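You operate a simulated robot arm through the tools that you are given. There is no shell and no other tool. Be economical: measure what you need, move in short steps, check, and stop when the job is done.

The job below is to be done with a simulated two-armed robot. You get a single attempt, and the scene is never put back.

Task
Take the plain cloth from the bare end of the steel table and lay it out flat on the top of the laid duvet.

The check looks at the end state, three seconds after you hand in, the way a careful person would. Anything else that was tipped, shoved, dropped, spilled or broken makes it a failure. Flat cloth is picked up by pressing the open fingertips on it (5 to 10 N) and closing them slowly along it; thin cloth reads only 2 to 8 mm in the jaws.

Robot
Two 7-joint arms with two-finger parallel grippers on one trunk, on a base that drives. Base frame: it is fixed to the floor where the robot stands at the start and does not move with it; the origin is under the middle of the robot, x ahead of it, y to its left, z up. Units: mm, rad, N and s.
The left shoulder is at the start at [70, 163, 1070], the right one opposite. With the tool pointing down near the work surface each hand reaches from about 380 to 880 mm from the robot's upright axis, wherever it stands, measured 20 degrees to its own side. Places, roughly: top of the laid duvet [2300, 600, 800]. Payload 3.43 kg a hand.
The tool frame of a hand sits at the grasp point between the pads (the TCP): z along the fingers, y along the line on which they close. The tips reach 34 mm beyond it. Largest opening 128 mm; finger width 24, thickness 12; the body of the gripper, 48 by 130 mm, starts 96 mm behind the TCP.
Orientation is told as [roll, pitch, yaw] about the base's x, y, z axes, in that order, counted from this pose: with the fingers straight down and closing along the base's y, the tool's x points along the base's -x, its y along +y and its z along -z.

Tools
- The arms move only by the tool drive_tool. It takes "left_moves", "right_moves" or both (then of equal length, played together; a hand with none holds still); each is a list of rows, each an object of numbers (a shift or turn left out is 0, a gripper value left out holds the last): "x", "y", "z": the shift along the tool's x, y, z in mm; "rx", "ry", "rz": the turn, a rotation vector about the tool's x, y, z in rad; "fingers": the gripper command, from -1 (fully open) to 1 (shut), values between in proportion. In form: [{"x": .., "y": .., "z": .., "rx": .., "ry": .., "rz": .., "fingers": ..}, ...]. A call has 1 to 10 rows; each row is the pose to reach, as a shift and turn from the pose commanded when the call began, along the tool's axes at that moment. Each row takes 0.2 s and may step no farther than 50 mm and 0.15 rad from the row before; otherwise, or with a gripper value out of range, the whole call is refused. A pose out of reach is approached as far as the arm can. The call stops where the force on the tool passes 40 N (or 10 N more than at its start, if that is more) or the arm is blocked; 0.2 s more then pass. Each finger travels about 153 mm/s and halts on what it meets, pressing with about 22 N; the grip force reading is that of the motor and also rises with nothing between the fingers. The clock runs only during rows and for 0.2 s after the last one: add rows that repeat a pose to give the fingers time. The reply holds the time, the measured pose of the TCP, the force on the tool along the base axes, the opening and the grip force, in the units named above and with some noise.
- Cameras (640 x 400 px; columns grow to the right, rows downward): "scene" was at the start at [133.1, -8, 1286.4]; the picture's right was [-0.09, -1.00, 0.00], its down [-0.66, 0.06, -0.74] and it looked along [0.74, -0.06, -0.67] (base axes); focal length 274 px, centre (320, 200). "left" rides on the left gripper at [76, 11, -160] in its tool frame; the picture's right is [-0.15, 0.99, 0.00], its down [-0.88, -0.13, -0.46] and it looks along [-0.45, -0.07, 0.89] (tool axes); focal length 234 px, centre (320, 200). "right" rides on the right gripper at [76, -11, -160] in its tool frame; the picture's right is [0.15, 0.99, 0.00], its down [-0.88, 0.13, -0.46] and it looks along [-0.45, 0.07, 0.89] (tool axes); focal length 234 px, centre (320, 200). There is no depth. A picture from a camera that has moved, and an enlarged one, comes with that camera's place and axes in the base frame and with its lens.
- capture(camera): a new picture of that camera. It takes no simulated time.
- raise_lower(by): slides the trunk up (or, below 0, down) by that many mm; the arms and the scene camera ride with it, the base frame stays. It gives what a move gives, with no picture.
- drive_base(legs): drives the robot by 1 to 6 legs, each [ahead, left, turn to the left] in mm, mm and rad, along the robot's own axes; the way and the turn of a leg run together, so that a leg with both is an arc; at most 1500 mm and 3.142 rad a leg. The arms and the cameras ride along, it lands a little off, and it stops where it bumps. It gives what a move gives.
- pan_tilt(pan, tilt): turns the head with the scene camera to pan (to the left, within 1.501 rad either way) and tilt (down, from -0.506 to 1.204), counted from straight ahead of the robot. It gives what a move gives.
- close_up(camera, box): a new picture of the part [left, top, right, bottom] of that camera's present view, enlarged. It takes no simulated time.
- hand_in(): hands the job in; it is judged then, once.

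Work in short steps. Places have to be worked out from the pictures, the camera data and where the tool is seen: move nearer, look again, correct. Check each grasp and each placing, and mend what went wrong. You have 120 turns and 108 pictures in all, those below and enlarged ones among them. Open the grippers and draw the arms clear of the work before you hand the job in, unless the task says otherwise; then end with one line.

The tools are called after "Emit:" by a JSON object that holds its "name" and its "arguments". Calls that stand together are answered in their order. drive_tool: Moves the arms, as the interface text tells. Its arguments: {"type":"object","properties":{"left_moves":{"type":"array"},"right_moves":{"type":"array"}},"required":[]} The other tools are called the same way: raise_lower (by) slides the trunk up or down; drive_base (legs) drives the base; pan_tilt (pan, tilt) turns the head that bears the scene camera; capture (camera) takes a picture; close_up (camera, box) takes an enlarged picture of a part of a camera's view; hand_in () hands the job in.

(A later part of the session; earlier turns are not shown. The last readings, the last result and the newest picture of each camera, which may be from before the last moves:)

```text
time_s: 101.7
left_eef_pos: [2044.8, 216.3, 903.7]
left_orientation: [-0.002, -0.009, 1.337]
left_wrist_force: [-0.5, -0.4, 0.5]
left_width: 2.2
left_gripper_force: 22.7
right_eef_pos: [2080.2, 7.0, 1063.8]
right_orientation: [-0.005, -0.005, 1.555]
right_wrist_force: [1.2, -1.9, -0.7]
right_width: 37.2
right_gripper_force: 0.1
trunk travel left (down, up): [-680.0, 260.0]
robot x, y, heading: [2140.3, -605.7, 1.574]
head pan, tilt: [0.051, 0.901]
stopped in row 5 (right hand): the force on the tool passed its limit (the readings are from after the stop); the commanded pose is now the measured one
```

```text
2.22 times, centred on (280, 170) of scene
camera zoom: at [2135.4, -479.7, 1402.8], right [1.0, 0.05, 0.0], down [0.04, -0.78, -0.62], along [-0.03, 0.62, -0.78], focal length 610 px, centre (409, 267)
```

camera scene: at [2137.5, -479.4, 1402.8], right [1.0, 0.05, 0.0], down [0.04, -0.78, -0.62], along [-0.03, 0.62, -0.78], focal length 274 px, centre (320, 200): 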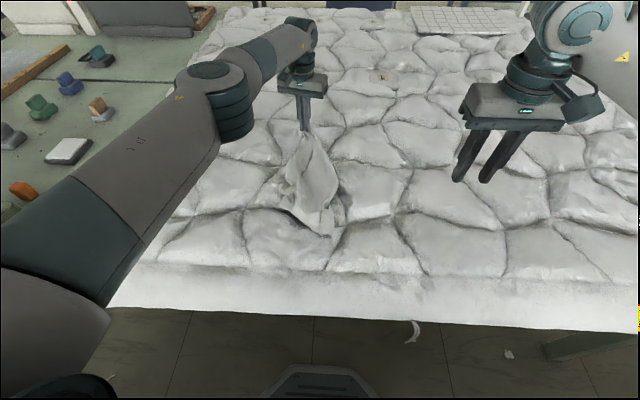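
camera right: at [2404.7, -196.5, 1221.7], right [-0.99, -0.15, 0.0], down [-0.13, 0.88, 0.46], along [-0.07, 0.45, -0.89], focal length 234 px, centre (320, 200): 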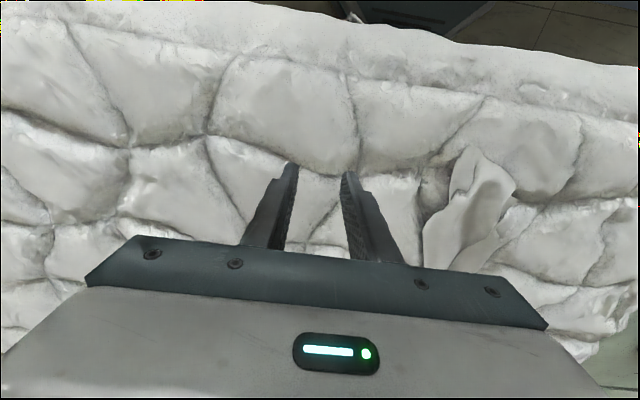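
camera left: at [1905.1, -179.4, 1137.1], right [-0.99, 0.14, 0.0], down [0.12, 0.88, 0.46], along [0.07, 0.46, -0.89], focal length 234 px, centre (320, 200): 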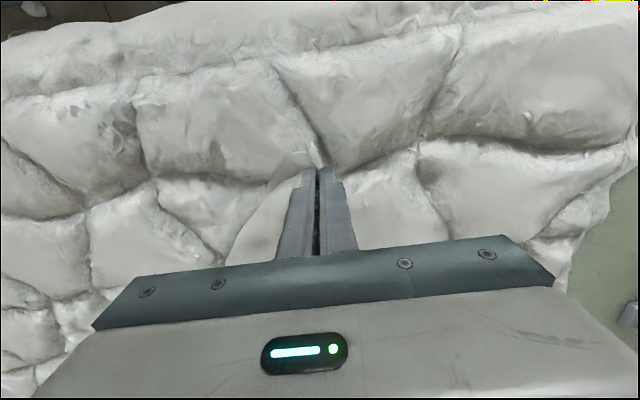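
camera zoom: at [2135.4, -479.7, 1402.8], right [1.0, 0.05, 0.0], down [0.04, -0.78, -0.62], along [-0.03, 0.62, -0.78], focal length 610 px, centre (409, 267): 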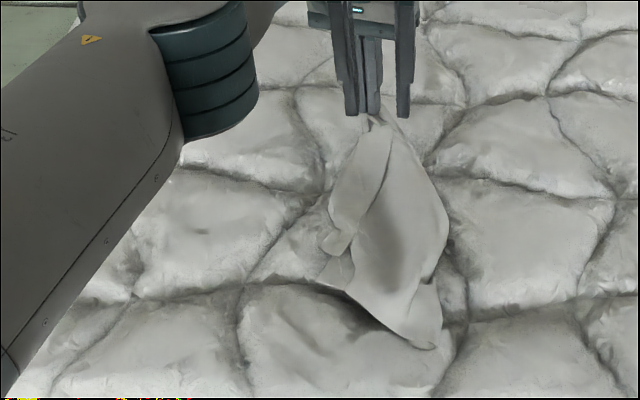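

The wrists touched; I back the right hand off. Then I'll drag A around to the left so the strip points right, keeping B on top toward the right hand.

Emit:
{"name": "drive_tool", "arguments": {"right_moves": [{"y": -40}, {"y": -80}, {"y": -120}, {"y": -160}, {"y": -180}]}}

Emit:
{"name": "drive_tool", "arguments": {"left_moves": [{"x": 15, "y": 25}, {"x": 33, "y": 50}, {"x": 55, "y": 72}, {"x": 78, "y": 90}, {"x": 102, "y": 105}, {"x": 126, "y": 118}, {"x": 150, "y": 130}, {"x": 172, "y": 140}, {"x": 192, "y": 150}, {"x": 209, "y": 160}]}}

Emit:
{"name": "capture", "arguments": {"camera": "scene"}}

Emit:
{"name": "close_up", "arguments": {"camera": "right", "box": [300, 0, 640, 250]}}

```text
time_s: 102.9
left_eef_pos: [2047.1, 216.6, 902.7]
left_orientation: [0.0, -0.006, 1.338]
left_wrist_force: [1.1, -0.1, 0.0]
left_width: 1.9
left_gripper_force: 21.9
right_eef_pos: [2261.5, 1.6, 1064.1]
right_orientation: [-0.005, -0.004, 1.555]
right_wrist_force: [0.0, -0.1, 0.0]
right_width: 37.3
right_gripper_force: 0.0
trunk travel left (down, up): [-680.0, 260.0]
robot x, y, heading: [2141.1, -604.1, 1.575]
head pan, tilt: [0.051, 0.901]
```

```text
time_s: 105.1
left_eef_pos: [1844.3, 49.8, 902.4]
left_orientation: [-0.001, -0.007, 1.336]
left_wrist_force: [-0.7, 0.4, -0.3]
left_width: 1.9
left_gripper_force: 22.3
right_eef_pos: [2261.7, 3.3, 1065.6]
right_orientation: [-0.006, -0.007, 1.553]
right_wrist_force: [0.2, 0.1, 0.2]
right_width: 37.3
right_gripper_force: 0.1
trunk travel left (down, up): [-680.0, 260.0]
robot x, y, heading: [2142.3, -603.3, 1.572]
head pan, tilt: [0.051, 0.901]
```

```text
46 pictures are left
camera scene: at [2136.4, -480.3, 1402.9], right [1.0, 0.05, 0.0], down [0.04, -0.78, -0.62], along [-0.03, 0.62, -0.78], focal length 274 px, centre (320, 200)
```

scene: 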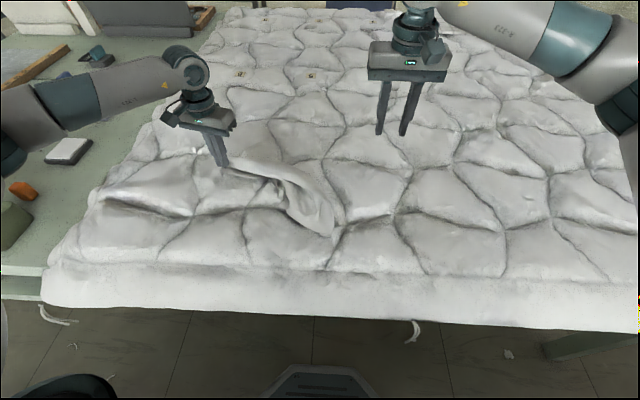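

```text
1.60 times, centred on (470, 125) of right
camera zoom: at [2268.7, -73.4, 1224.9], right [-0.99, -0.13, -0.01], down [-0.12, 0.88, 0.46], along [-0.05, 0.46, -0.89], focal length 375 px, centre (80, 320)
```

zoom: 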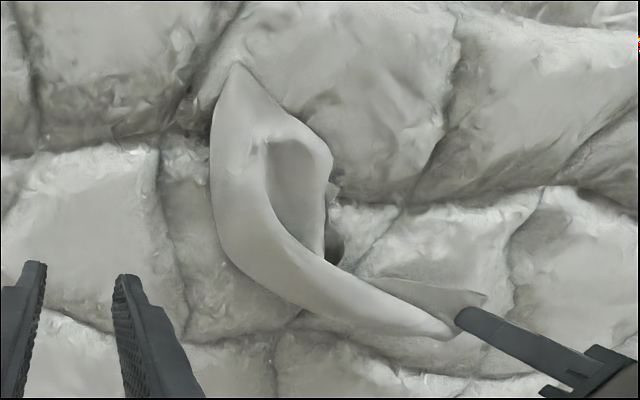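

Let me look at it from the head camera too.

Emit:
{"name": "close_up", "arguments": {"camera": "scene", "box": [200, 120, 360, 250]}}

```text
3.08 times, centred on (280, 185) of scene
camera zoom: at [2136.4, -480.3, 1402.9], right [1.0, 0.05, 0.0], down [0.04, -0.78, -0.62], along [-0.03, 0.62, -0.78], focal length 844 px, centre (443, 246)
```

zoom: 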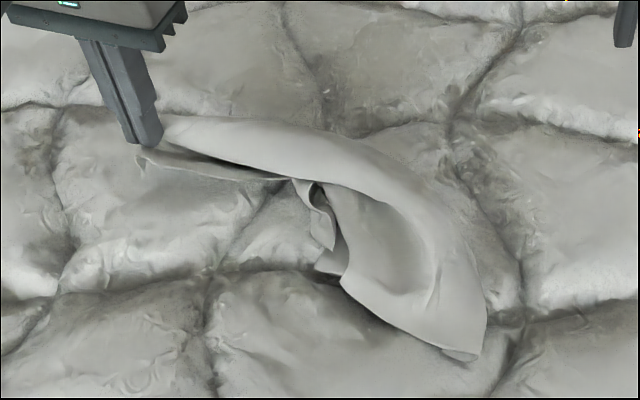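

B is the small curled flap at about (2022,−48). I move the right hand above it with ~50 mm opening.

Emit:
{"name": "drive_tool", "arguments": {"right_moves": [{"y": 40, "x": 15, "fingers": 0.2}, {"y": 80, "x": 30}, {"y": 120, "x": 48}, {"y": 160, "x": 48}, {"y": 200, "x": 48}, {"y": 238, "x": 48}, {"y": 238, "x": 48, "z": 40}, {"y": 238, "x": 48, "z": 80}, {"y": 238, "x": 48, "z": 110}]}}

Emit:
{"name": "close_up", "arguments": {"camera": "right", "box": [200, 60, 440, 260]}}

Emit:
{"name": "close_up", "arguments": {"camera": "scene", "box": [200, 120, 360, 250]}}

```text
time_s: 107.1
left_eef_pos: [1843.8, 51.2, 902.4]
left_orientation: [-0.001, -0.006, 1.339]
left_wrist_force: [0.0, -0.7, 0.4]
left_width: 2.2
left_gripper_force: 21.7
right_eef_pos: [2024.0, -41.3, 952.7]
right_orientation: [-0.007, -0.005, 1.555]
right_wrist_force: [0.4, -0.3, -0.2]
right_width: 51.3
right_gripper_force: 0.0
trunk travel left (down, up): [-680.0, 260.0]
robot x, y, heading: [2142.6, -603.9, 1.57]
head pan, tilt: [0.051, 0.901]
```

```text
2.00 times, centred on (320, 160) of right
camera zoom: at [2031.5, -117.0, 1114.0], right [-0.99, -0.13, -0.01], down [-0.12, 0.88, 0.46], along [-0.06, 0.46, -0.89], focal length 468 px, centre (320, 280)
```

zoom: 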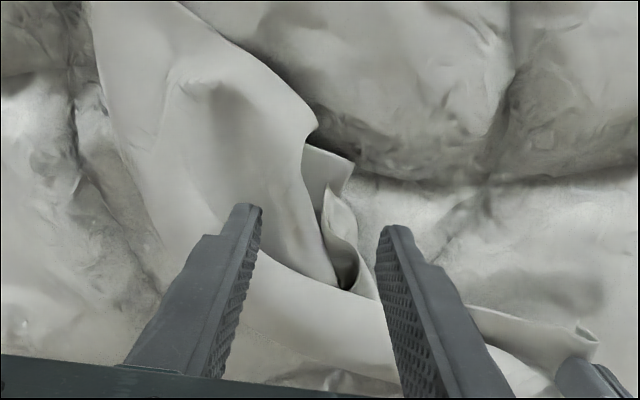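

```text
3.08 times, centred on (280, 185) of scene
camera zoom: at [2136.9, -479.3, 1402.8], right [1.0, 0.05, 0.0], down [0.04, -0.78, -0.62], along [-0.03, 0.62, -0.78], focal length 844 px, centre (443, 246)
```

zoom: 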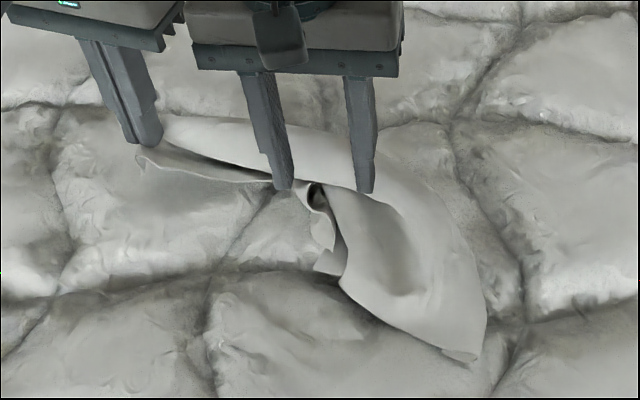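

The curled flap is centred near (2003,−30). I shift there, narrow to ~32 mm and descend carefully.

Emit:
{"name": "drive_tool", "arguments": {"right_moves": [{"y": 21, "x": -8, "fingers": 0.5}, {"y": 21, "x": -8, "z": 15}, {"y": 21, "x": -8, "z": 30}, {"y": 21, "x": -8, "z": 42}, {"y": 21, "x": -8, "z": 52}]}}

Emit:
{"name": "close_up", "arguments": {"camera": "right", "box": [200, 60, 440, 260]}}

Emit:
{"name": "close_up", "arguments": {"camera": "scene", "box": [200, 120, 360, 250]}}

```text
time_s: 108.3
left_eef_pos: [1843.4, 51.2, 902.0]
left_orientation: [0.0, -0.008, 1.339]
left_wrist_force: [0.0, 0.5, -0.7]
left_width: 2.1
left_gripper_force: 22.1
right_eef_pos: [2005.4, -31.0, 902.2]
right_orientation: [-0.003, -0.006, 1.554]
right_wrist_force: [0.3, 0.0, 0.0]
right_width: 32.0
right_gripper_force: 0.0
trunk travel left (down, up): [-680.0, 260.0]
robot x, y, heading: [2145.1, -607.9, 1.57]
head pan, tilt: [0.051, 0.901]
```

```text
2.00 times, centred on (320, 160) of right
camera zoom: at [2011.6, -107.9, 1061.1], right [-0.99, -0.13, 0.0], down [-0.12, 0.88, 0.46], along [-0.06, 0.46, -0.89], focal length 468 px, centre (320, 280)
```

zoom: 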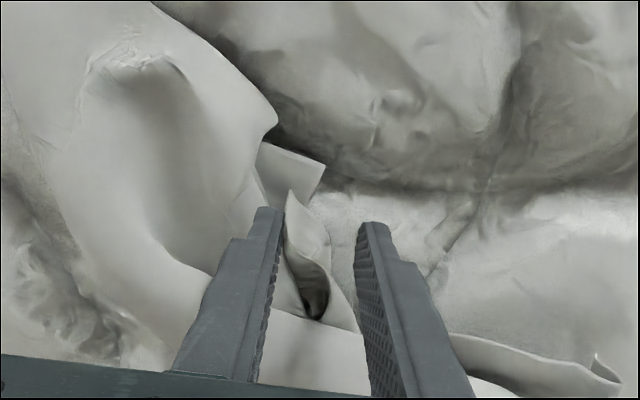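

```text
3.08 times, centred on (280, 185) of scene
camera zoom: at [2137.3, -479.5, 1402.8], right [1.0, 0.05, 0.0], down [0.04, -0.78, -0.62], along [-0.03, 0.62, -0.78], focal length 844 px, centre (443, 246)
```

zoom: 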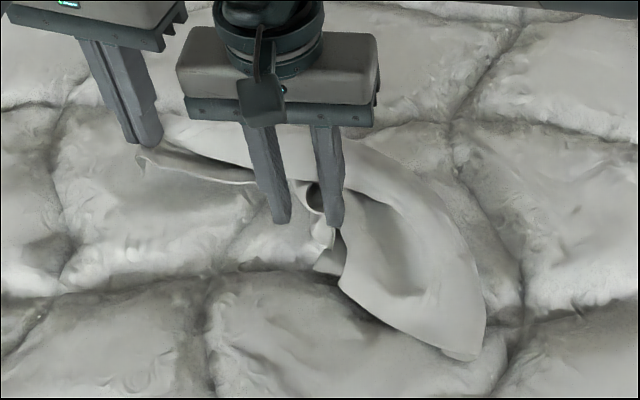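

The flap is between the fingers. I descend ~18 mm more and close slowly.

Emit:
{"name": "drive_tool", "arguments": {"right_moves": [{"y": -4, "x": 3, "z": 6}, {"y": -4, "x": 3, "z": 12}, {"y": -4, "x": 3, "z": 18}, {"y": -4, "x": 3, "z": 18, "fingers": 0.6}, {"y": -4, "x": 3, "z": 18, "fingers": 0.7}, {"y": -4, "x": 3, "z": 18, "fingers": 0.8}, {"y": -4, "x": 3, "z": 18, "fingers": 0.9}, {"y": -4, "x": 3, "z": 18, "fingers": 1.0}, {"y": -4, "x": 3, "z": 18, "fingers": 1.0}]}}

Emit:
{"name": "close_up", "arguments": {"camera": "right", "box": [200, 60, 440, 260]}}

```text
time_s: 110.3
left_eef_pos: [1844.3, 51.9, 903.1]
left_orientation: [0.001, -0.008, 1.337]
left_wrist_force: [0.0, 0.3, -0.1]
left_width: 2.0
left_gripper_force: 21.6
right_eef_pos: [2007.9, -35.0, 882.1]
right_orientation: [-0.006, -0.005, 1.553]
right_wrist_force: [0.5, 0.1, 0.5]
right_width: 1.7
right_gripper_force: 22.3
trunk travel left (down, up): [-680.0, 260.0]
robot x, y, heading: [2141.6, -605.4, 1.574]
head pan, tilt: [0.051, 0.901]
```

```text
2.00 times, centred on (320, 160) of right
camera zoom: at [2015.3, -111.1, 1043.0], right [-0.99, -0.13, -0.01], down [-0.12, 0.88, 0.46], along [-0.06, 0.46, -0.89], focal length 468 px, centre (320, 280)
```

zoom: 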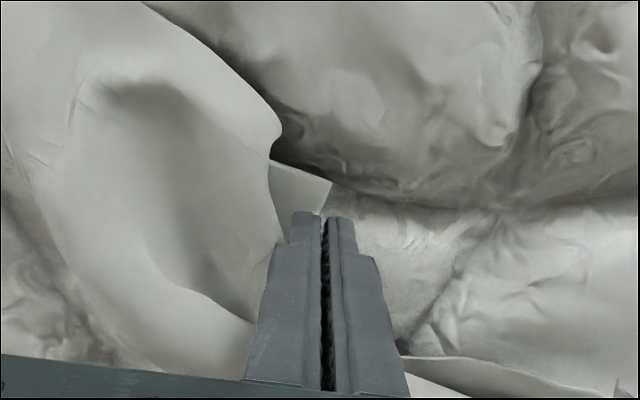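

Width 1.7 mm — it holds. I lift both hands together with the trunk by 250 mm and look.

Emit:
{"name": "raise_lower", "arguments": {"by": 255}}

Emit:
{"name": "drive_tool", "arguments": {"left_moves": [{"z": -25}, {"z": -50}, {"z": -75}, {"z": -100}, {"z": -130}], "right_moves": [{"z": -25}, {"z": -50}, {"z": -75}, {"z": -110}, {"z": -145}]}}

Emit:
{"name": "capture", "arguments": {"camera": "scene"}}

```text
time_s: 112.9
left_eef_pos: [1844.5, 51.0, 1157.2]
left_orientation: [0.001, -0.007, 1.338]
left_wrist_force: [-0.7, 0.8, -0.3]
left_width: 2.0
left_gripper_force: 21.8
right_eef_pos: [2007.5, -34.1, 1138.0]
right_orientation: [-0.005, -0.004, 1.554]
right_wrist_force: [-0.7, -0.4, 0.9]
right_width: 1.7
right_gripper_force: 22.0
trunk travel left (down, up): [-935.0, 5.0]
robot x, y, heading: [2140.7, -605.6, 1.571]
head pan, tilt: [0.051, 0.901]
```

```text
time_s: 114.1
left_eef_pos: [1843.4, 48.9, 1289.1]
left_orientation: [-0.001, -0.007, 1.339]
left_wrist_force: [-0.3, -0.9, 0.0]
left_width: 2.0
left_gripper_force: 21.7
right_eef_pos: [2007.3, -37.3, 1284.1]
right_orientation: [-0.005, -0.007, 1.554]
right_wrist_force: [-0.6, 0.7, -0.3]
right_width: 1.6
right_gripper_force: 22.0
trunk travel left (down, up): [-935.0, 5.0]
robot x, y, heading: [2142.3, -603.0, 1.575]
head pan, tilt: [0.051, 0.901]
```

```text
38 pictures are left
camera scene: at [2137.5, -481.2, 1657.9], right [1.0, 0.05, 0.0], down [0.04, -0.78, -0.62], along [-0.03, 0.62, -0.78], focal length 274 px, centre (320, 200)
```

scene: 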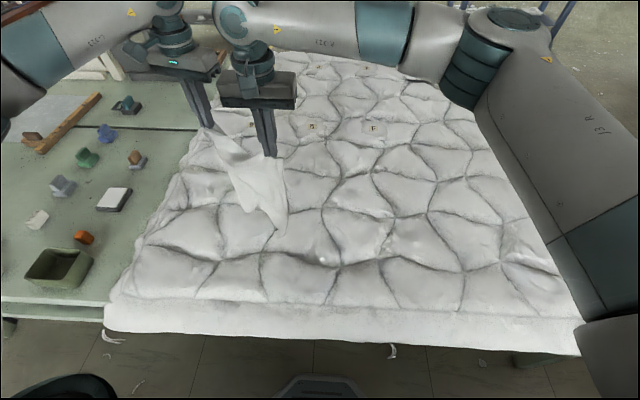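

Both hands hold. I bring the hands level and apart to ~222 mm in front of me and look.

Emit:
{"name": "drive_tool", "arguments": {"left_moves": [{"x": -3, "y": -12, "rz": -0.02}, {"x": -6, "y": -25, "rz": -0.05}, {"x": -9, "y": -38, "rz": -0.08}, {"x": -12, "y": -51, "rz": -0.11}, {"x": -15, "y": -64, "rz": -0.14}, {"x": -18, "y": -77, "rz": -0.17}, {"x": -21, "y": -90, "rz": -0.2}, {"x": -25, "y": -107, "rz": -0.23}, {"x": -25, "y": -107, "rz": -0.23}], "right_moves": [{"x": -10, "y": -20}, {"x": -20, "y": -40}, {"x": -31, "y": -60}, {"x": -42, "y": -80}, {"x": -53, "y": -100}, {"x": -64, "y": -122}, {"x": -75, "y": -145}, {"x": -85, "y": -166}, {"x": -85, "y": -166}]}}

Emit:
{"name": "pan_tilt", "arguments": {"pan": 0.1, "tilt": 0.75}}

Emit:
{"name": "close_up", "arguments": {"camera": "scene", "box": [180, 60, 440, 300]}}

```text
time_s: 116.1
left_eef_pos: [1953.2, 49.5, 1288.5]
left_orientation: [-0.001, -0.008, 1.57]
left_wrist_force: [0.2, -0.3, 0.3]
left_width: 1.9
left_gripper_force: 22.2
right_eef_pos: [2173.9, 46.9, 1284.1]
right_orientation: [-0.005, -0.004, 1.555]
right_wrist_force: [-0.1, -0.3, 0.6]
right_width: 1.9
right_gripper_force: 22.0
trunk travel left (down, up): [-935.0, 5.0]
robot x, y, heading: [2142.9, -607.1, 1.574]
head pan, tilt: [0.051, 0.901]
```

```text
time_s: 116.8
left_eef_pos: [1952.8, 50.0, 1287.1]
left_orientation: [-0.002, -0.007, 1.566]
left_wrist_force: [0.3, 0.1, -0.1]
left_width: 2.2
left_gripper_force: 22.0
right_eef_pos: [2175.8, 48.0, 1283.8]
right_orientation: [-0.005, -0.004, 1.552]
right_wrist_force: [-0.3, 0.8, 0.2]
right_width: 2.0
right_gripper_force: 21.6
trunk travel left (down, up): [-935.0, 5.0]
robot x, y, heading: [2143.1, -602.5, 1.569]
head pan, tilt: [0.099, 0.75]
```

```text
1.67 times, centred on (310, 180) of scene
camera zoom: at [2132.0, -472.6, 1669.7], right [0.99, 0.1, 0.0], down [0.07, -0.68, -0.73], along [-0.07, 0.73, -0.68], focal length 457 px, centre (337, 233)
```

zoom: 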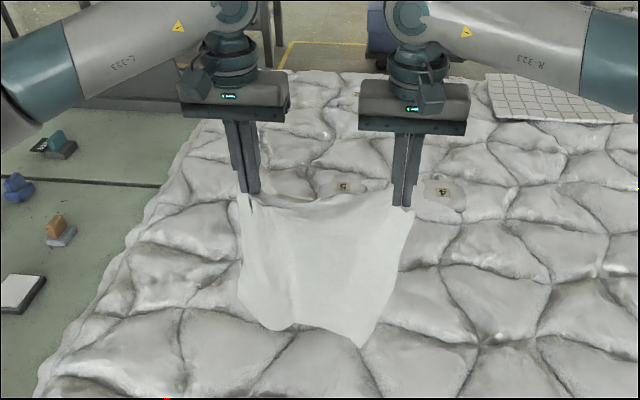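

Excellent — the cloth hangs as a full sheet again. I widen by a few mm while monitoring tension.

Emit:
{"name": "drive_tool", "arguments": {"left_moves": [{"y": 3}, {"y": 6}, {"y": 6}], "right_moves": [{"y": -3}, {"y": -6}, {"y": -6}]}}

Emit:
{"name": "close_up", "arguments": {"camera": "scene", "box": [180, 60, 440, 300]}}

```text
time_s: 117.6
left_eef_pos: [1947.0, 49.6, 1287.3]
left_orientation: [-0.002, -0.007, 1.567]
left_wrist_force: [0.4, 0.4, -1.1]
left_width: 2.1
left_gripper_force: 21.6
right_eef_pos: [2180.0, 46.6, 1283.6]
right_orientation: [-0.007, -0.005, 1.555]
right_wrist_force: [-0.2, -0.9, -0.7]
right_width: 1.6
right_gripper_force: 22.1
trunk travel left (down, up): [-935.0, 5.0]
robot x, y, heading: [2139.8, -606.7, 1.575]
head pan, tilt: [0.099, 0.75]
```

```text
1.67 times, centred on (310, 180) of scene
camera zoom: at [2132.5, -472.4, 1669.7], right [0.99, 0.1, 0.0], down [0.07, -0.68, -0.73], along [-0.07, 0.73, -0.68], focal length 457 px, centre (337, 233)
```

zoom: 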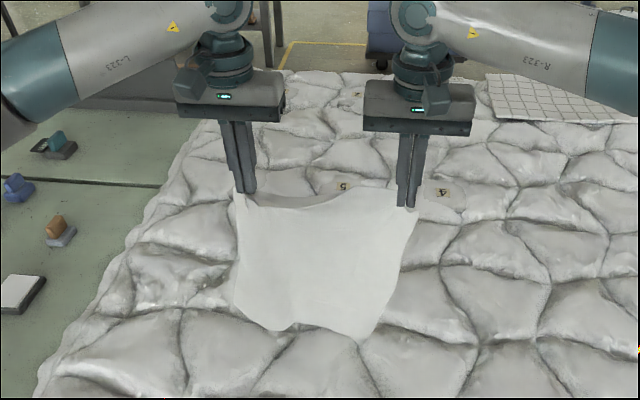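

Tension is negligible and the sheet is open. The floor under the bed is clear, so I drive 90 mm closer, retract the arms above the near part while raising, then lower the trunk.

Emit:
{"name": "drive_base", "arguments": {"legs": [[90, 0, 0]]}}

Emit:
{"name": "drive_tool", "arguments": {"left_moves": [{"x": 15, "z": -15}, {"x": 38, "z": -35}, {"x": 62, "z": -55}, {"x": 86, "z": -75}, {"x": 110, "z": -95}, {"x": 136, "z": -115}, {"x": 162, "z": -135}, {"x": 188, "z": -157}, {"x": 214, "z": -178}, {"x": 235, "z": -195}], "right_moves": [{"x": 15, "z": -15}, {"x": 38, "z": -35}, {"x": 62, "z": -55}, {"x": 86, "z": -75}, {"x": 110, "z": -95}, {"x": 136, "z": -115}, {"x": 162, "z": -135}, {"x": 188, "z": -157}, {"x": 214, "z": -178}, {"x": 235, "z": -195}]}}

Emit:
{"name": "raise_lower", "arguments": {"by": -245}}

Emit:
{"name": "capture", "arguments": {"camera": "scene"}}

```text
time_s: 118.7
left_eef_pos: [1946.4, 132.8, 1292.0]
left_orientation: [-0.002, -0.015, 1.568]
left_wrist_force: [0.2, -0.5, 0.3]
left_width: 2.1
left_gripper_force: 21.5
right_eef_pos: [2179.1, 128.3, 1287.5]
right_orientation: [-0.002, -0.014, 1.555]
right_wrist_force: [-0.8, -0.7, 0.9]
right_width: 1.8
right_gripper_force: 21.5
trunk travel left (down, up): [-935.0, 5.0]
robot x, y, heading: [2139.9, -515.4, 1.577]
head pan, tilt: [0.099, 0.75]
```

```text
time_s: 120.9
left_eef_pos: [1946.8, -100.7, 1481.4]
left_orientation: [-0.003, -0.008, 1.569]
left_wrist_force: [0.5, 0.1, 0.6]
left_width: 2.0
left_gripper_force: 22.1
right_eef_pos: [2175.7, -103.7, 1478.1]
right_orientation: [-0.004, -0.007, 1.555]
right_wrist_force: [-0.4, -0.5, 0.0]
right_width: 1.8
right_gripper_force: 22.1
trunk travel left (down, up): [-935.0, 5.0]
robot x, y, heading: [2143.1, -516.0, 1.575]
head pan, tilt: [0.099, 0.75]
```

```text
time_s: 123.5
left_eef_pos: [1946.2, -97.2, 1235.2]
left_orientation: [-0.002, -0.008, 1.57]
left_wrist_force: [0.2, -0.2, -1.2]
left_width: 1.7
left_gripper_force: 22.1
right_eef_pos: [2176.4, -101.2, 1232.5]
right_orientation: [-0.003, -0.006, 1.556]
right_wrist_force: [-0.2, -0.4, -0.1]
right_width: 1.7
right_gripper_force: 22.2
trunk travel left (down, up): [-690.0, 250.0]
robot x, y, heading: [2145.0, -514.9, 1.571]
head pan, tilt: [0.099, 0.75]
```

```text
35 pictures are left
camera scene: at [2132.2, -384.1, 1424.8], right [0.99, 0.1, 0.0], down [0.07, -0.68, -0.73], along [-0.07, 0.73, -0.68], focal length 274 px, centre (320, 200)
```

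scene: 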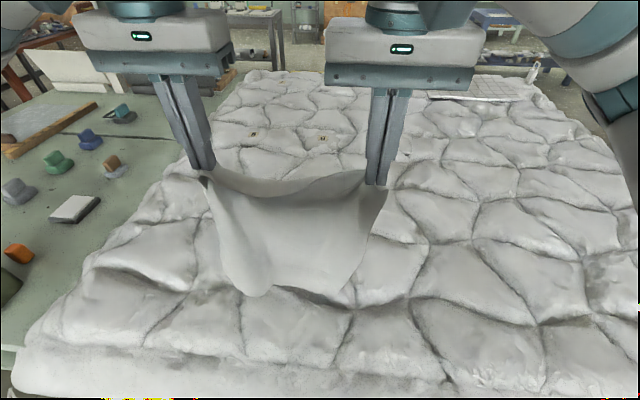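

Hem is about at the surface at y≈−100. Now the lay: forward and down together at ~45°.

Emit:
{"name": "drive_tool", "arguments": {"left_moves": [{"x": -25, "z": 32}, {"x": -56, "z": 64}, {"x": -88, "z": 96}, {"x": -120, "z": 126}, {"x": -153, "z": 156}, {"x": -186, "z": 186}, {"x": -219, "z": 215}, {"x": -252, "z": 244}, {"x": -285, "z": 270}, {"x": -315, "z": 292}], "right_moves": [{"x": -25, "z": 32}, {"x": -56, "z": 64, "y": 1}, {"x": -88, "z": 96, "y": 1}, {"x": -120, "z": 126, "y": 2}, {"x": -153, "z": 156, "y": 2}, {"x": -186, "z": 186, "y": 2}, {"x": -219, "z": 215, "y": 3}, {"x": -252, "z": 244, "y": 3}, {"x": -285, "z": 270, "y": 4}, {"x": -315, "z": 290, "y": 4}]}}

Emit:
{"name": "capture", "arguments": {"camera": "scene"}}

```text
time_s: 125.7
left_eef_pos: [1947.6, 222.3, 945.3]
left_orientation: [0.0, -0.007, 1.569]
left_wrist_force: [-0.3, -0.5, 0.0]
left_width: 2.2
left_gripper_force: 22.2
right_eef_pos: [2177.3, 216.8, 943.6]
right_orientation: [-0.005, -0.004, 1.555]
right_wrist_force: [-0.5, 0.1, -0.5]
right_width: 1.7
right_gripper_force: 22.2
trunk travel left (down, up): [-690.0, 250.0]
robot x, y, heading: [2145.1, -519.4, 1.569]
head pan, tilt: [0.099, 0.75]
```

```text
34 pictures are left
camera scene: at [2132.1, -382.0, 1424.5], right [0.99, 0.1, 0.0], down [0.07, -0.68, -0.73], along [-0.07, 0.73, -0.68], focal length 274 px, centre (320, 200)
```

scene: 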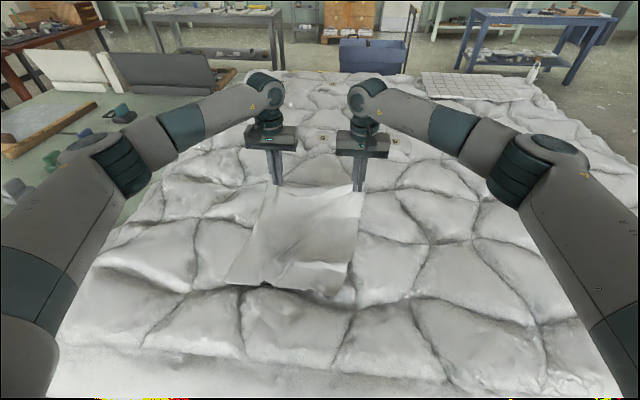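

It's spreading nicely. I finish forward ~60 mm and down to ~885 slowly.

Emit:
{"name": "drive_tool", "arguments": {"left_moves": [{"x": -15, "z": 12}, {"x": -30, "z": 24}, {"x": -45, "z": 36}, {"x": -58, "z": 48}, {"x": -66, "z": 56}, {"x": -66, "z": 56}], "right_moves": [{"x": -15, "z": 12}, {"x": -30, "z": 24}, {"x": -45, "z": 36}, {"x": -60, "z": 48}, {"x": -72, "z": 56}, {"x": -72, "z": 56}]}}

Emit:
{"name": "close_up", "arguments": {"camera": "scene", "box": [180, 120, 420, 320]}}

```text
time_s: 127.0
left_eef_pos: [1947.7, 285.3, 891.1]
left_orientation: [-0.001, -0.008, 1.57]
left_wrist_force: [0.6, -0.5, -0.3]
left_width: 2.3
left_gripper_force: 22.1
right_eef_pos: [2179.4, 287.0, 889.5]
right_orientation: [-0.005, -0.008, 1.554]
right_wrist_force: [0.5, -0.4, -0.1]
right_width: 1.6
right_gripper_force: 22.6
trunk travel left (down, up): [-690.0, 250.0]
robot x, y, heading: [2141.1, -514.7, 1.572]
head pan, tilt: [0.099, 0.75]
```

```text
2.00 times, centred on (300, 220) of scene
camera zoom: at [2132.8, -384.1, 1424.8], right [0.99, 0.1, 0.0], down [0.07, -0.68, -0.73], along [-0.07, 0.73, -0.68], focal length 549 px, centre (360, 160)
```

zoom: 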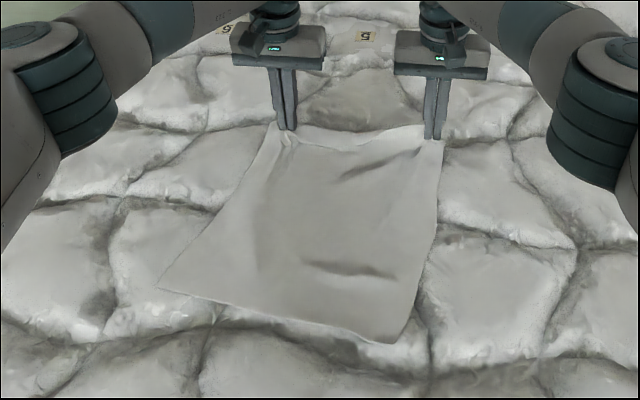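

Very flat. I stretch a further 10 mm forward, lower ~10 mm to the surface, then open slowly.

Emit:
{"name": "drive_tool", "arguments": {"left_moves": [{"x": -6, "z": 2}, {"x": -12, "z": 4}, {"x": -12, "z": 9}, {"x": -12, "z": 14}], "right_moves": [{"x": -5, "z": 2}, {"x": -10, "z": 4, "y": -2}, {"x": -10, "z": 9, "y": -2}, {"x": -10, "z": 14, "y": -2}]}}

Emit:
{"name": "close_up", "arguments": {"camera": "scene", "box": [180, 120, 420, 320]}}

```text
time_s: 128.1
left_eef_pos: [1947.5, 298.0, 877.8]
left_orientation: [-0.003, -0.008, 1.569]
left_wrist_force: [0.9, -0.7, 0.1]
left_width: 1.9
left_gripper_force: 21.6
right_eef_pos: [2183.2, 290.9, 874.5]
right_orientation: [-0.003, -0.005, 1.554]
right_wrist_force: [-0.3, -0.5, 0.1]
right_width: 1.7
right_gripper_force: 22.3
right hand out of reach, approached as far as the arm can: row 2, 3, 4
trunk travel left (down, up): [-690.0, 250.0]
robot x, y, heading: [2136.2, -515.5, 1.573]
head pan, tilt: [0.099, 0.75]
```

```text
2.00 times, centred on (300, 220) of scene
camera zoom: at [2132.2, -383.5, 1424.7], right [0.99, 0.1, 0.0], down [0.07, -0.68, -0.73], along [-0.07, 0.73, -0.68], focal length 549 px, centre (360, 160)
```

zoom: 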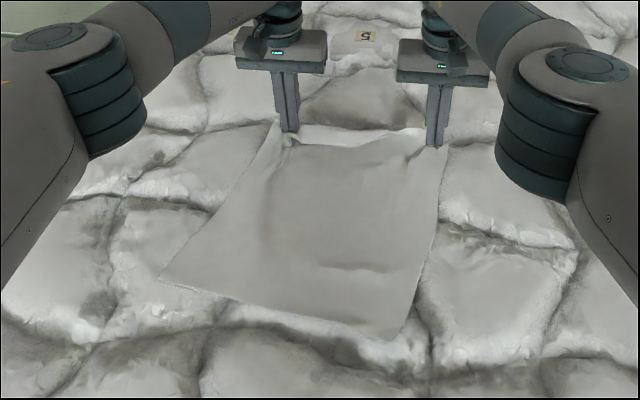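

No contact yet; lower the trunk 12 mm and read the forces.

Emit:
{"name": "raise_lower", "arguments": {"by": -12}}

```text
time_s: 128.7
left_eef_pos: [1947.9, 297.3, 867.3]
left_orientation: [-0.002, -0.009, 1.569]
left_wrist_force: [-0.5, -1.2, 3.0]
left_width: 2.1
left_gripper_force: 21.8
right_eef_pos: [2184.4, 291.3, 865.0]
right_orientation: [-0.003, -0.008, 1.557]
right_wrist_force: [-1.1, -0.3, 1.3]
right_width: 1.7
right_gripper_force: 22.0
trunk travel left (down, up): [-678.0, 262.0]
robot x, y, heading: [2142.7, -515.4, 1.571]
head pan, tilt: [0.099, 0.75]
```

Light contact. I open slowly to ~45 mm, which spreads the pinch folds, then lift straight up.

Emit:
{"name": "drive_tool", "arguments": {"left_moves": [{"fingers": 0.9}, {"fingers": 0.75}, {"fingers": 0.6}, {"fingers": 0.45}, {"fingers": 0.3}, {"fingers": 0.3}, {"z": -20}, {"z": -50}, {"z": -90}, {"z": -130}], "right_moves": [{"fingers": 0.9}, {"fingers": 0.75}, {"fingers": 0.6}, {"fingers": 0.45}, {"fingers": 0.3}, {"fingers": 0.3}, {"z": -20}, {"z": -50}, {"z": -90}, {"z": -130}]}}

Emit:
{"name": "close_up", "arguments": {"camera": "scene", "box": [180, 100, 420, 320]}}

Emit:
{"name": "capture", "arguments": {"camera": "right"}}

```text
time_s: 130.8
left_eef_pos: [1947.9, 295.9, 997.2]
left_orientation: [-0.002, -0.009, 1.569]
left_wrist_force: [-0.8, 0.1, -0.5]
left_width: 44.7
left_gripper_force: 0.1
right_eef_pos: [2181.5, 292.8, 996.0]
right_orientation: [-0.005, -0.002, 1.555]
right_wrist_force: [-1.0, 0.2, 0.6]
right_width: 44.9
right_gripper_force: 0.0
right hand out of reach, approached as far as the arm can: row 9, 10
trunk travel left (down, up): [-678.0, 262.0]
robot x, y, heading: [2138.9, -518.0, 1.573]
head pan, tilt: [0.099, 0.75]
```

```text
1.82 times, centred on (300, 210) of scene
camera zoom: at [2132.5, -386.0, 1412.8], right [0.99, 0.1, 0.0], down [0.07, -0.68, -0.73], along [-0.07, 0.73, -0.68], focal length 499 px, centre (356, 182)
```

zoom: 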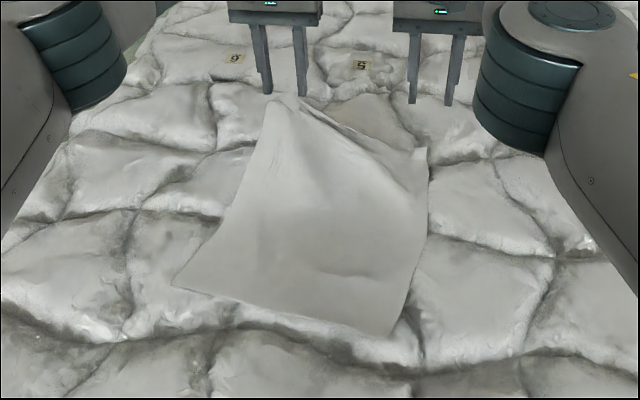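

```text
30 pictures are left
camera right: at [2189.5, 216.8, 1156.2], right [-0.99, -0.13, -0.01], down [-0.12, 0.88, 0.46], along [-0.06, 0.46, -0.89], focal length 234 px, centre (320, 200)
```

right: 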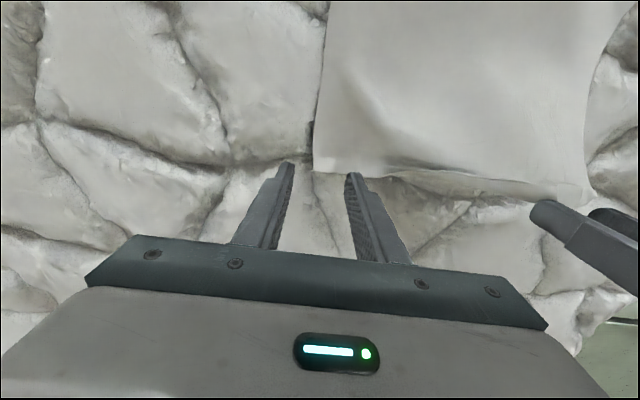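

The left far corner may have come up with the left hand; check with the left camera.

Emit:
{"name": "capture", "arguments": {"camera": "left"}}

```text
29 pictures are left
camera left: at [1935.9, 218.8, 1156.9], right [-0.99, 0.15, 0.0], down [0.13, 0.88, 0.46], along [0.07, 0.46, -0.89], focal length 234 px, centre (320, 200)
```

left: 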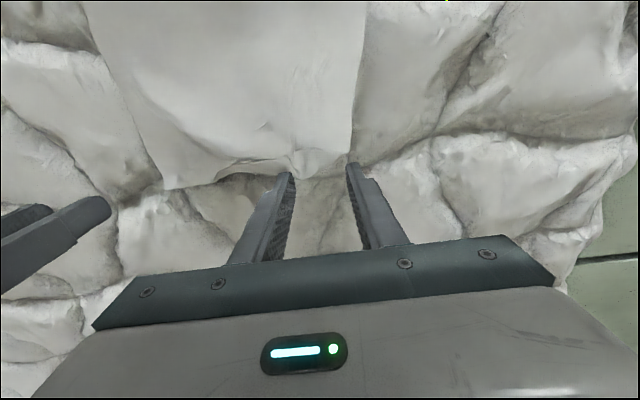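

It may still be settling or clinging; I wait half a second with the fingers opened wider and look again.

Emit:
{"name": "drive_tool", "arguments": {"left_moves": [{"fingers": 0.0}, {"fingers": -0.2}, {"fingers": -0.2}, {"fingers": -0.2}]}}

Emit:
{"name": "close_up", "arguments": {"camera": "scene", "box": [180, 100, 420, 320]}}

Emit:
{"name": "close_up", "arguments": {"camera": "left", "box": [120, 60, 460, 260]}}

```text
time_s: 131.8
left_eef_pos: [1947.9, 297.0, 995.3]
left_orientation: [-0.001, -0.008, 1.57]
left_wrist_force: [0.7, -0.4, -1.0]
left_width: 76.7
left_gripper_force: 0.0
right_eef_pos: [2180.6, 293.7, 994.2]
right_orientation: [-0.004, -0.003, 1.555]
right_wrist_force: [0.4, -0.1, 0.5]
right_width: 44.9
right_gripper_force: 0.0
trunk travel left (down, up): [-678.0, 262.0]
robot x, y, heading: [2138.7, -519.8, 1.575]
head pan, tilt: [0.099, 0.75]
```

```text
1.82 times, centred on (300, 210) of scene
camera zoom: at [2132.2, -384.2, 1412.8], right [0.99, 0.1, 0.0], down [0.07, -0.68, -0.73], along [-0.07, 0.73, -0.68], focal length 499 px, centre (356, 182)
```

zoom: 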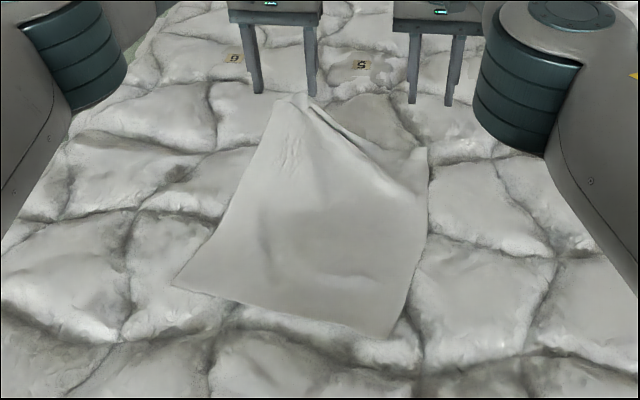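

```text
1.88 times, centred on (290, 160) of left
camera zoom: at [1935.8, 220.3, 1155.8], right [-0.99, 0.15, 0.0], down [0.13, 0.88, 0.46], along [0.07, 0.46, -0.89], focal length 441 px, centre (376, 275)
```

zoom: 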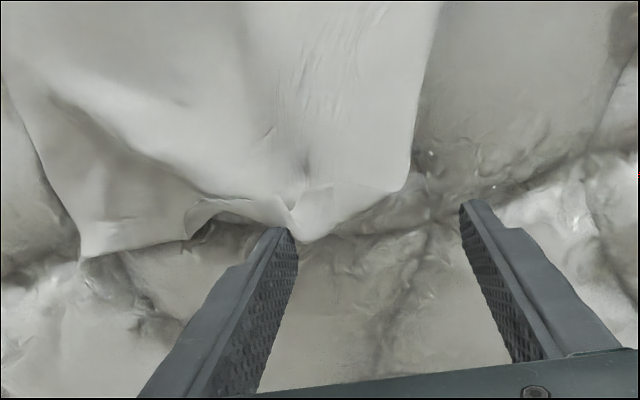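

The corner is clinging to the left hand's inner finger. I lower it back to the surface, open fully in a quick motion and retreat slowly.

Emit:
{"name": "drive_tool", "arguments": {"left_moves": [{"z": 40}, {"z": 80}, {"z": 110}, {"z": 124}, {"z": 127}, {"z": 127, "fingers": -1}, {"z": 127, "fingers": -1}, {"z": 127, "fingers": -1}]}}

Emit:
{"name": "close_up", "arguments": {"camera": "left", "box": [120, 60, 460, 260]}}

Emit:
{"name": "close_up", "arguments": {"camera": "scene", "box": [180, 100, 420, 320]}}

```text
time_s: 133.7
left_eef_pos: [1948.0, 298.0, 869.5]
left_orientation: [-0.001, -0.008, 1.569]
left_wrist_force: [-0.3, -0.9, 0.9]
left_width: 127.8
left_gripper_force: 0.1
right_eef_pos: [2182.2, 294.5, 994.1]
right_orientation: [-0.005, -0.004, 1.554]
right_wrist_force: [0.3, 0.1, -0.1]
right_width: 44.3
right_gripper_force: 0.1
trunk travel left (down, up): [-678.0, 262.0]
robot x, y, heading: [2144.1, -515.0, 1.571]
head pan, tilt: [0.099, 0.75]
```

```text
1.88 times, centred on (290, 160) of left
camera zoom: at [1936.4, 221.3, 1028.5], right [-0.99, 0.15, 0.0], down [0.13, 0.88, 0.46], along [0.07, 0.46, -0.89], focal length 441 px, centre (376, 275)
```

zoom: 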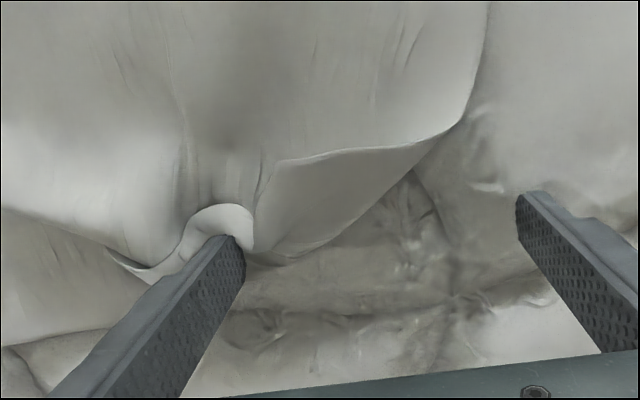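

```text
1.82 times, centred on (300, 210) of scene
camera zoom: at [2132.1, -383.9, 1412.7], right [0.99, 0.1, 0.0], down [0.07, -0.68, -0.73], along [-0.07, 0.73, -0.68], focal length 499 px, centre (356, 182)
```

zoom: 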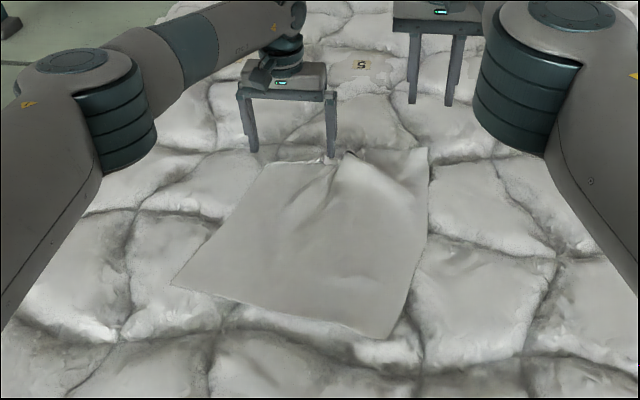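

The cloth edge is looped around the robot side of the inner finger. I close back to ~40 mm to un-bunch, then move the hand away (+y) by driving the base 50 mm forward, so the finger slides out of the loop.

Emit:
{"name": "drive_tool", "arguments": {"left_moves": [{"fingers": -0.5, "z": -2}, {"fingers": 0, "z": -2}, {"fingers": 0.3, "z": -2}, {"fingers": 0.4, "z": -2}, {"fingers": 0.4, "z": -2}]}}

Emit:
{"name": "drive_base", "arguments": {"legs": [[50, 0, 0]]}}

Emit:
{"name": "close_up", "arguments": {"camera": "left", "box": [120, 60, 460, 260]}}

Emit:
{"name": "close_up", "arguments": {"camera": "scene", "box": [180, 100, 420, 320]}}

```text
time_s: 134.8
left_eef_pos: [1948.3, 298.4, 870.6]
left_orientation: [-0.001, -0.006, 1.57]
left_wrist_force: [0.3, -0.9, -0.5]
left_width: 38.5
left_gripper_force: 0.0
right_eef_pos: [2180.9, 294.9, 995.5]
right_orientation: [-0.004, -0.003, 1.555]
right_wrist_force: [0.0, -0.1, 1.0]
right_width: 45.0
right_gripper_force: 0.1
trunk travel left (down, up): [-678.0, 262.0]
robot x, y, heading: [2138.2, -514.0, 1.575]
head pan, tilt: [0.099, 0.75]
```

```text
time_s: 135.8
left_eef_pos: [1948.6, 347.4, 872.3]
left_orientation: [-0.003, -0.01, 1.569]
left_wrist_force: [0.3, -0.4, 0.0]
left_width: 38.4
left_gripper_force: 0.0
right_eef_pos: [2181.1, 343.1, 996.0]
right_orientation: [-0.006, -0.006, 1.555]
right_wrist_force: [0.2, -0.4, 0.7]
right_width: 44.7
right_gripper_force: 0.0
trunk travel left (down, up): [-678.0, 262.0]
robot x, y, heading: [2143.0, -469.4, 1.573]
head pan, tilt: [0.099, 0.75]
```

```text
1.88 times, centred on (290, 160) of left
camera zoom: at [1936.6, 269.4, 1032.0], right [-0.99, 0.15, 0.0], down [0.13, 0.88, 0.46], along [0.07, 0.46, -0.89], focal length 441 px, centre (376, 275)
```

zoom: 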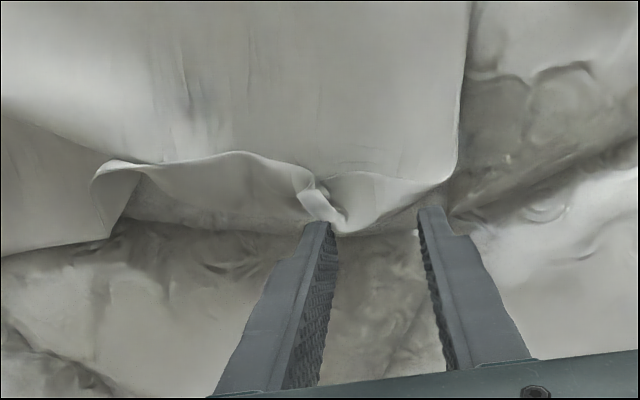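

```text
1.82 times, centred on (300, 210) of scene
camera zoom: at [2132.3, -336.4, 1413.1], right [0.99, 0.1, 0.0], down [0.07, -0.68, -0.73], along [-0.07, 0.73, -0.68], focal length 499 px, centre (356, 182)
```

zoom: 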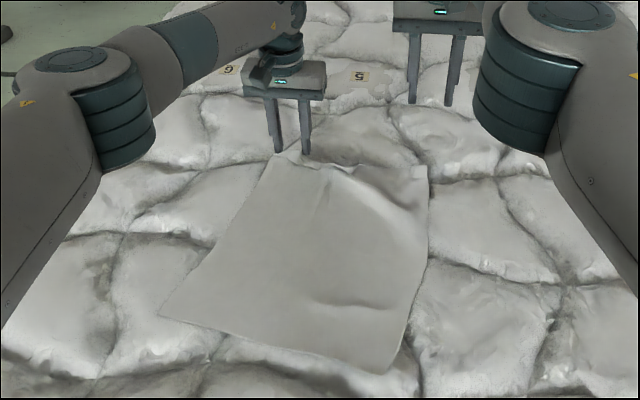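

The cloth edge seems to be at the finger but no longer looped. I lift 40 mm and check if it stays down.

Emit:
{"name": "drive_tool", "arguments": {"left_moves": [{"z": -15}, {"z": -30}, {"z": -45}, {"z": -60}, {"z": -60}]}}

Emit:
{"name": "close_up", "arguments": {"camera": "left", "box": [120, 60, 460, 260]}}

```text
time_s: 137.0
left_eef_pos: [1949.1, 346.6, 929.4]
left_orientation: [-0.003, -0.007, 1.569]
left_wrist_force: [-0.7, -0.2, 0.3]
left_width: 38.6
left_gripper_force: 0.2
right_eef_pos: [2180.5, 345.8, 993.5]
right_orientation: [-0.004, -0.001, 1.555]
right_wrist_force: [-1.0, 0.3, 0.7]
right_width: 44.7
right_gripper_force: 0.1
trunk travel left (down, up): [-678.0, 262.0]
robot x, y, heading: [2139.6, -466.4, 1.569]
head pan, tilt: [0.099, 0.75]
```

```text
1.88 times, centred on (290, 160) of left
camera zoom: at [1936.5, 270.4, 1090.8], right [-0.99, 0.15, 0.0], down [0.13, 0.88, 0.46], along [0.07, 0.46, -0.89], focal length 441 px, centre (376, 275)
```

zoom: 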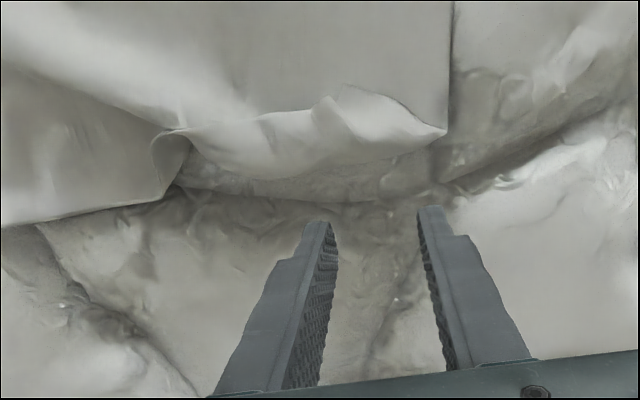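

Free now. I raise both hands and view the whole cloth.

Emit:
{"name": "drive_tool", "arguments": {"left_moves": [{"z": -40}, {"z": -80}, {"z": -110}, {"z": -110}], "right_moves": [{"z": -20}, {"z": -40}, {"z": -60}, {"z": -60}]}}

Emit:
{"name": "close_up", "arguments": {"camera": "scene", "box": [190, 120, 390, 300]}}

```text
time_s: 138.0
left_eef_pos: [1947.2, 348.3, 1040.7]
left_orientation: [-0.002, -0.007, 1.569]
left_wrist_force: [0.2, -0.8, 0.1]
left_width: 38.4
left_gripper_force: 0.1
right_eef_pos: [2180.1, 342.1, 1054.1]
right_orientation: [-0.004, -0.004, 1.555]
right_wrist_force: [0.4, 0.1, -0.7]
right_width: 44.9
right_gripper_force: 0.0
trunk travel left (down, up): [-678.0, 262.0]
robot x, y, heading: [2137.0, -467.7, 1.572]
head pan, tilt: [0.099, 0.75]
```

```text
2.22 times, centred on (290, 210) of scene
camera zoom: at [2132.3, -333.9, 1412.6], right [0.99, 0.1, 0.0], down [0.07, -0.68, -0.73], along [-0.07, 0.73, -0.68], focal length 610 px, centre (387, 178)
```

zoom: 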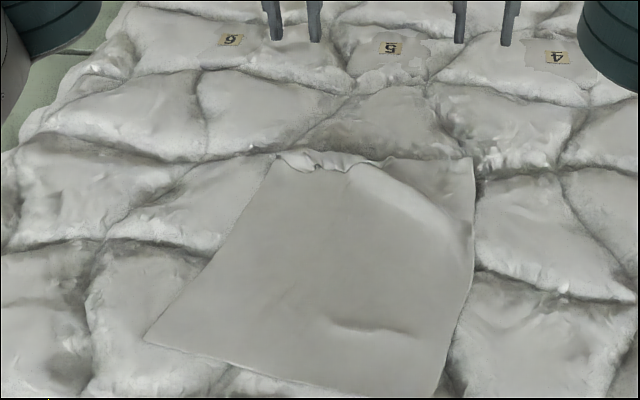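

Nearly flat. There's a small turned edge at the far-left corner and a soft ridge on the right; inspect with the wrist cameras.

Emit:
{"name": "close_up", "arguments": {"camera": "left", "box": [100, 0, 460, 200]}}

Emit:
{"name": "close_up", "arguments": {"camera": "right", "box": [240, 0, 600, 200]}}

```text
1.78 times, centred on (280, 100) of left
camera zoom: at [1935.3, 270.2, 1201.2], right [-0.99, 0.15, 0.0], down [0.13, 0.88, 0.46], along [0.07, 0.46, -0.89], focal length 416 px, centre (391, 378)
```

zoom: 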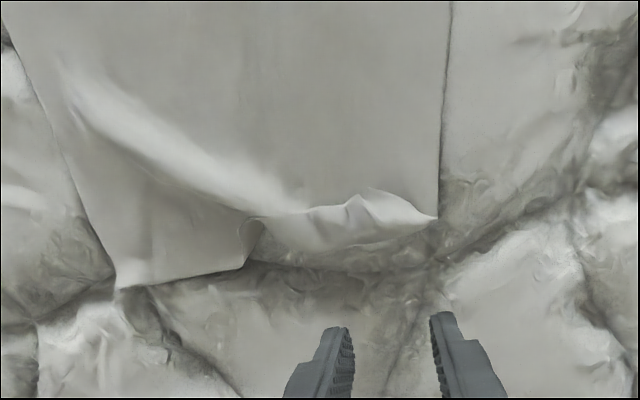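

```text
1.78 times, centred on (420, 100) of right
camera zoom: at [2190.0, 265.3, 1214.4], right [-0.99, -0.13, 0.0], down [-0.12, 0.88, 0.46], along [-0.06, 0.45, -0.89], focal length 416 px, centre (142, 378)
```

zoom: 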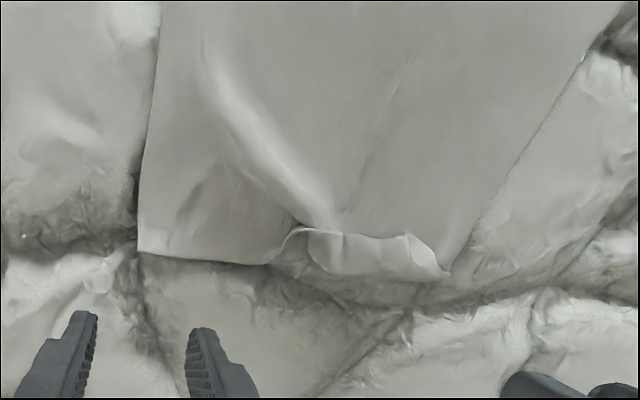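

A narrow flap at the far-left edge is folded back toward me. I'll sweep it open: left fingers lightly touching the cloth at y≈265, then drawn away (+y). First descend and read force.

Emit:
{"name": "drive_tool", "arguments": {"left_moves": [{"x": 40, "y": 2}, {"x": 80, "y": 2}, {"x": 80, "y": 2, "z": 50}, {"x": 80, "y": 2, "z": 100}, {"x": 80, "y": 2, "z": 145}, {"x": 80, "y": 2, "z": 160}, {"x": 80, "y": 2, "z": 167}]}}

Emit:
{"name": "close_up", "arguments": {"camera": "scene", "box": [190, 120, 390, 300]}}

```text
time_s: 139.6
left_eef_pos: [1945.3, 267.6, 872.1]
left_orientation: [0.0, -0.007, 1.569]
left_wrist_force: [0.7, 0.1, -0.3]
left_width: 38.4
left_gripper_force: 0.0
right_eef_pos: [2182.6, 340.9, 1054.8]
right_orientation: [-0.006, -0.004, 1.555]
right_wrist_force: [0.1, -0.1, 0.7]
right_width: 44.8
right_gripper_force: 0.1
trunk travel left (down, up): [-678.0, 262.0]
robot x, y, heading: [2140.2, -468.5, 1.574]
head pan, tilt: [0.099, 0.75]
```

```text
2.22 times, centred on (290, 210) of scene
camera zoom: at [2132.0, -334.7, 1412.7], right [0.99, 0.1, 0.0], down [0.07, -0.68, -0.73], along [-0.07, 0.73, -0.68], focal length 610 px, centre (387, 178)
```

zoom: 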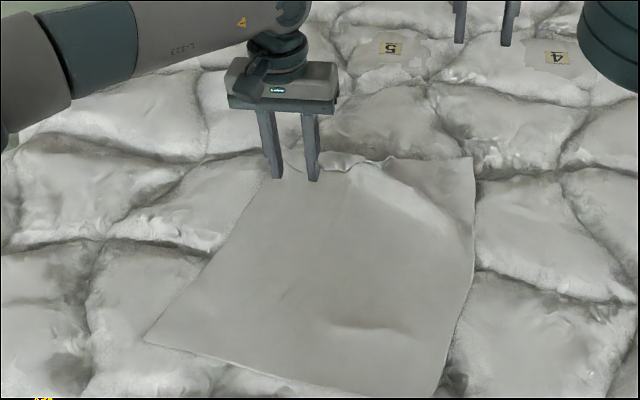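

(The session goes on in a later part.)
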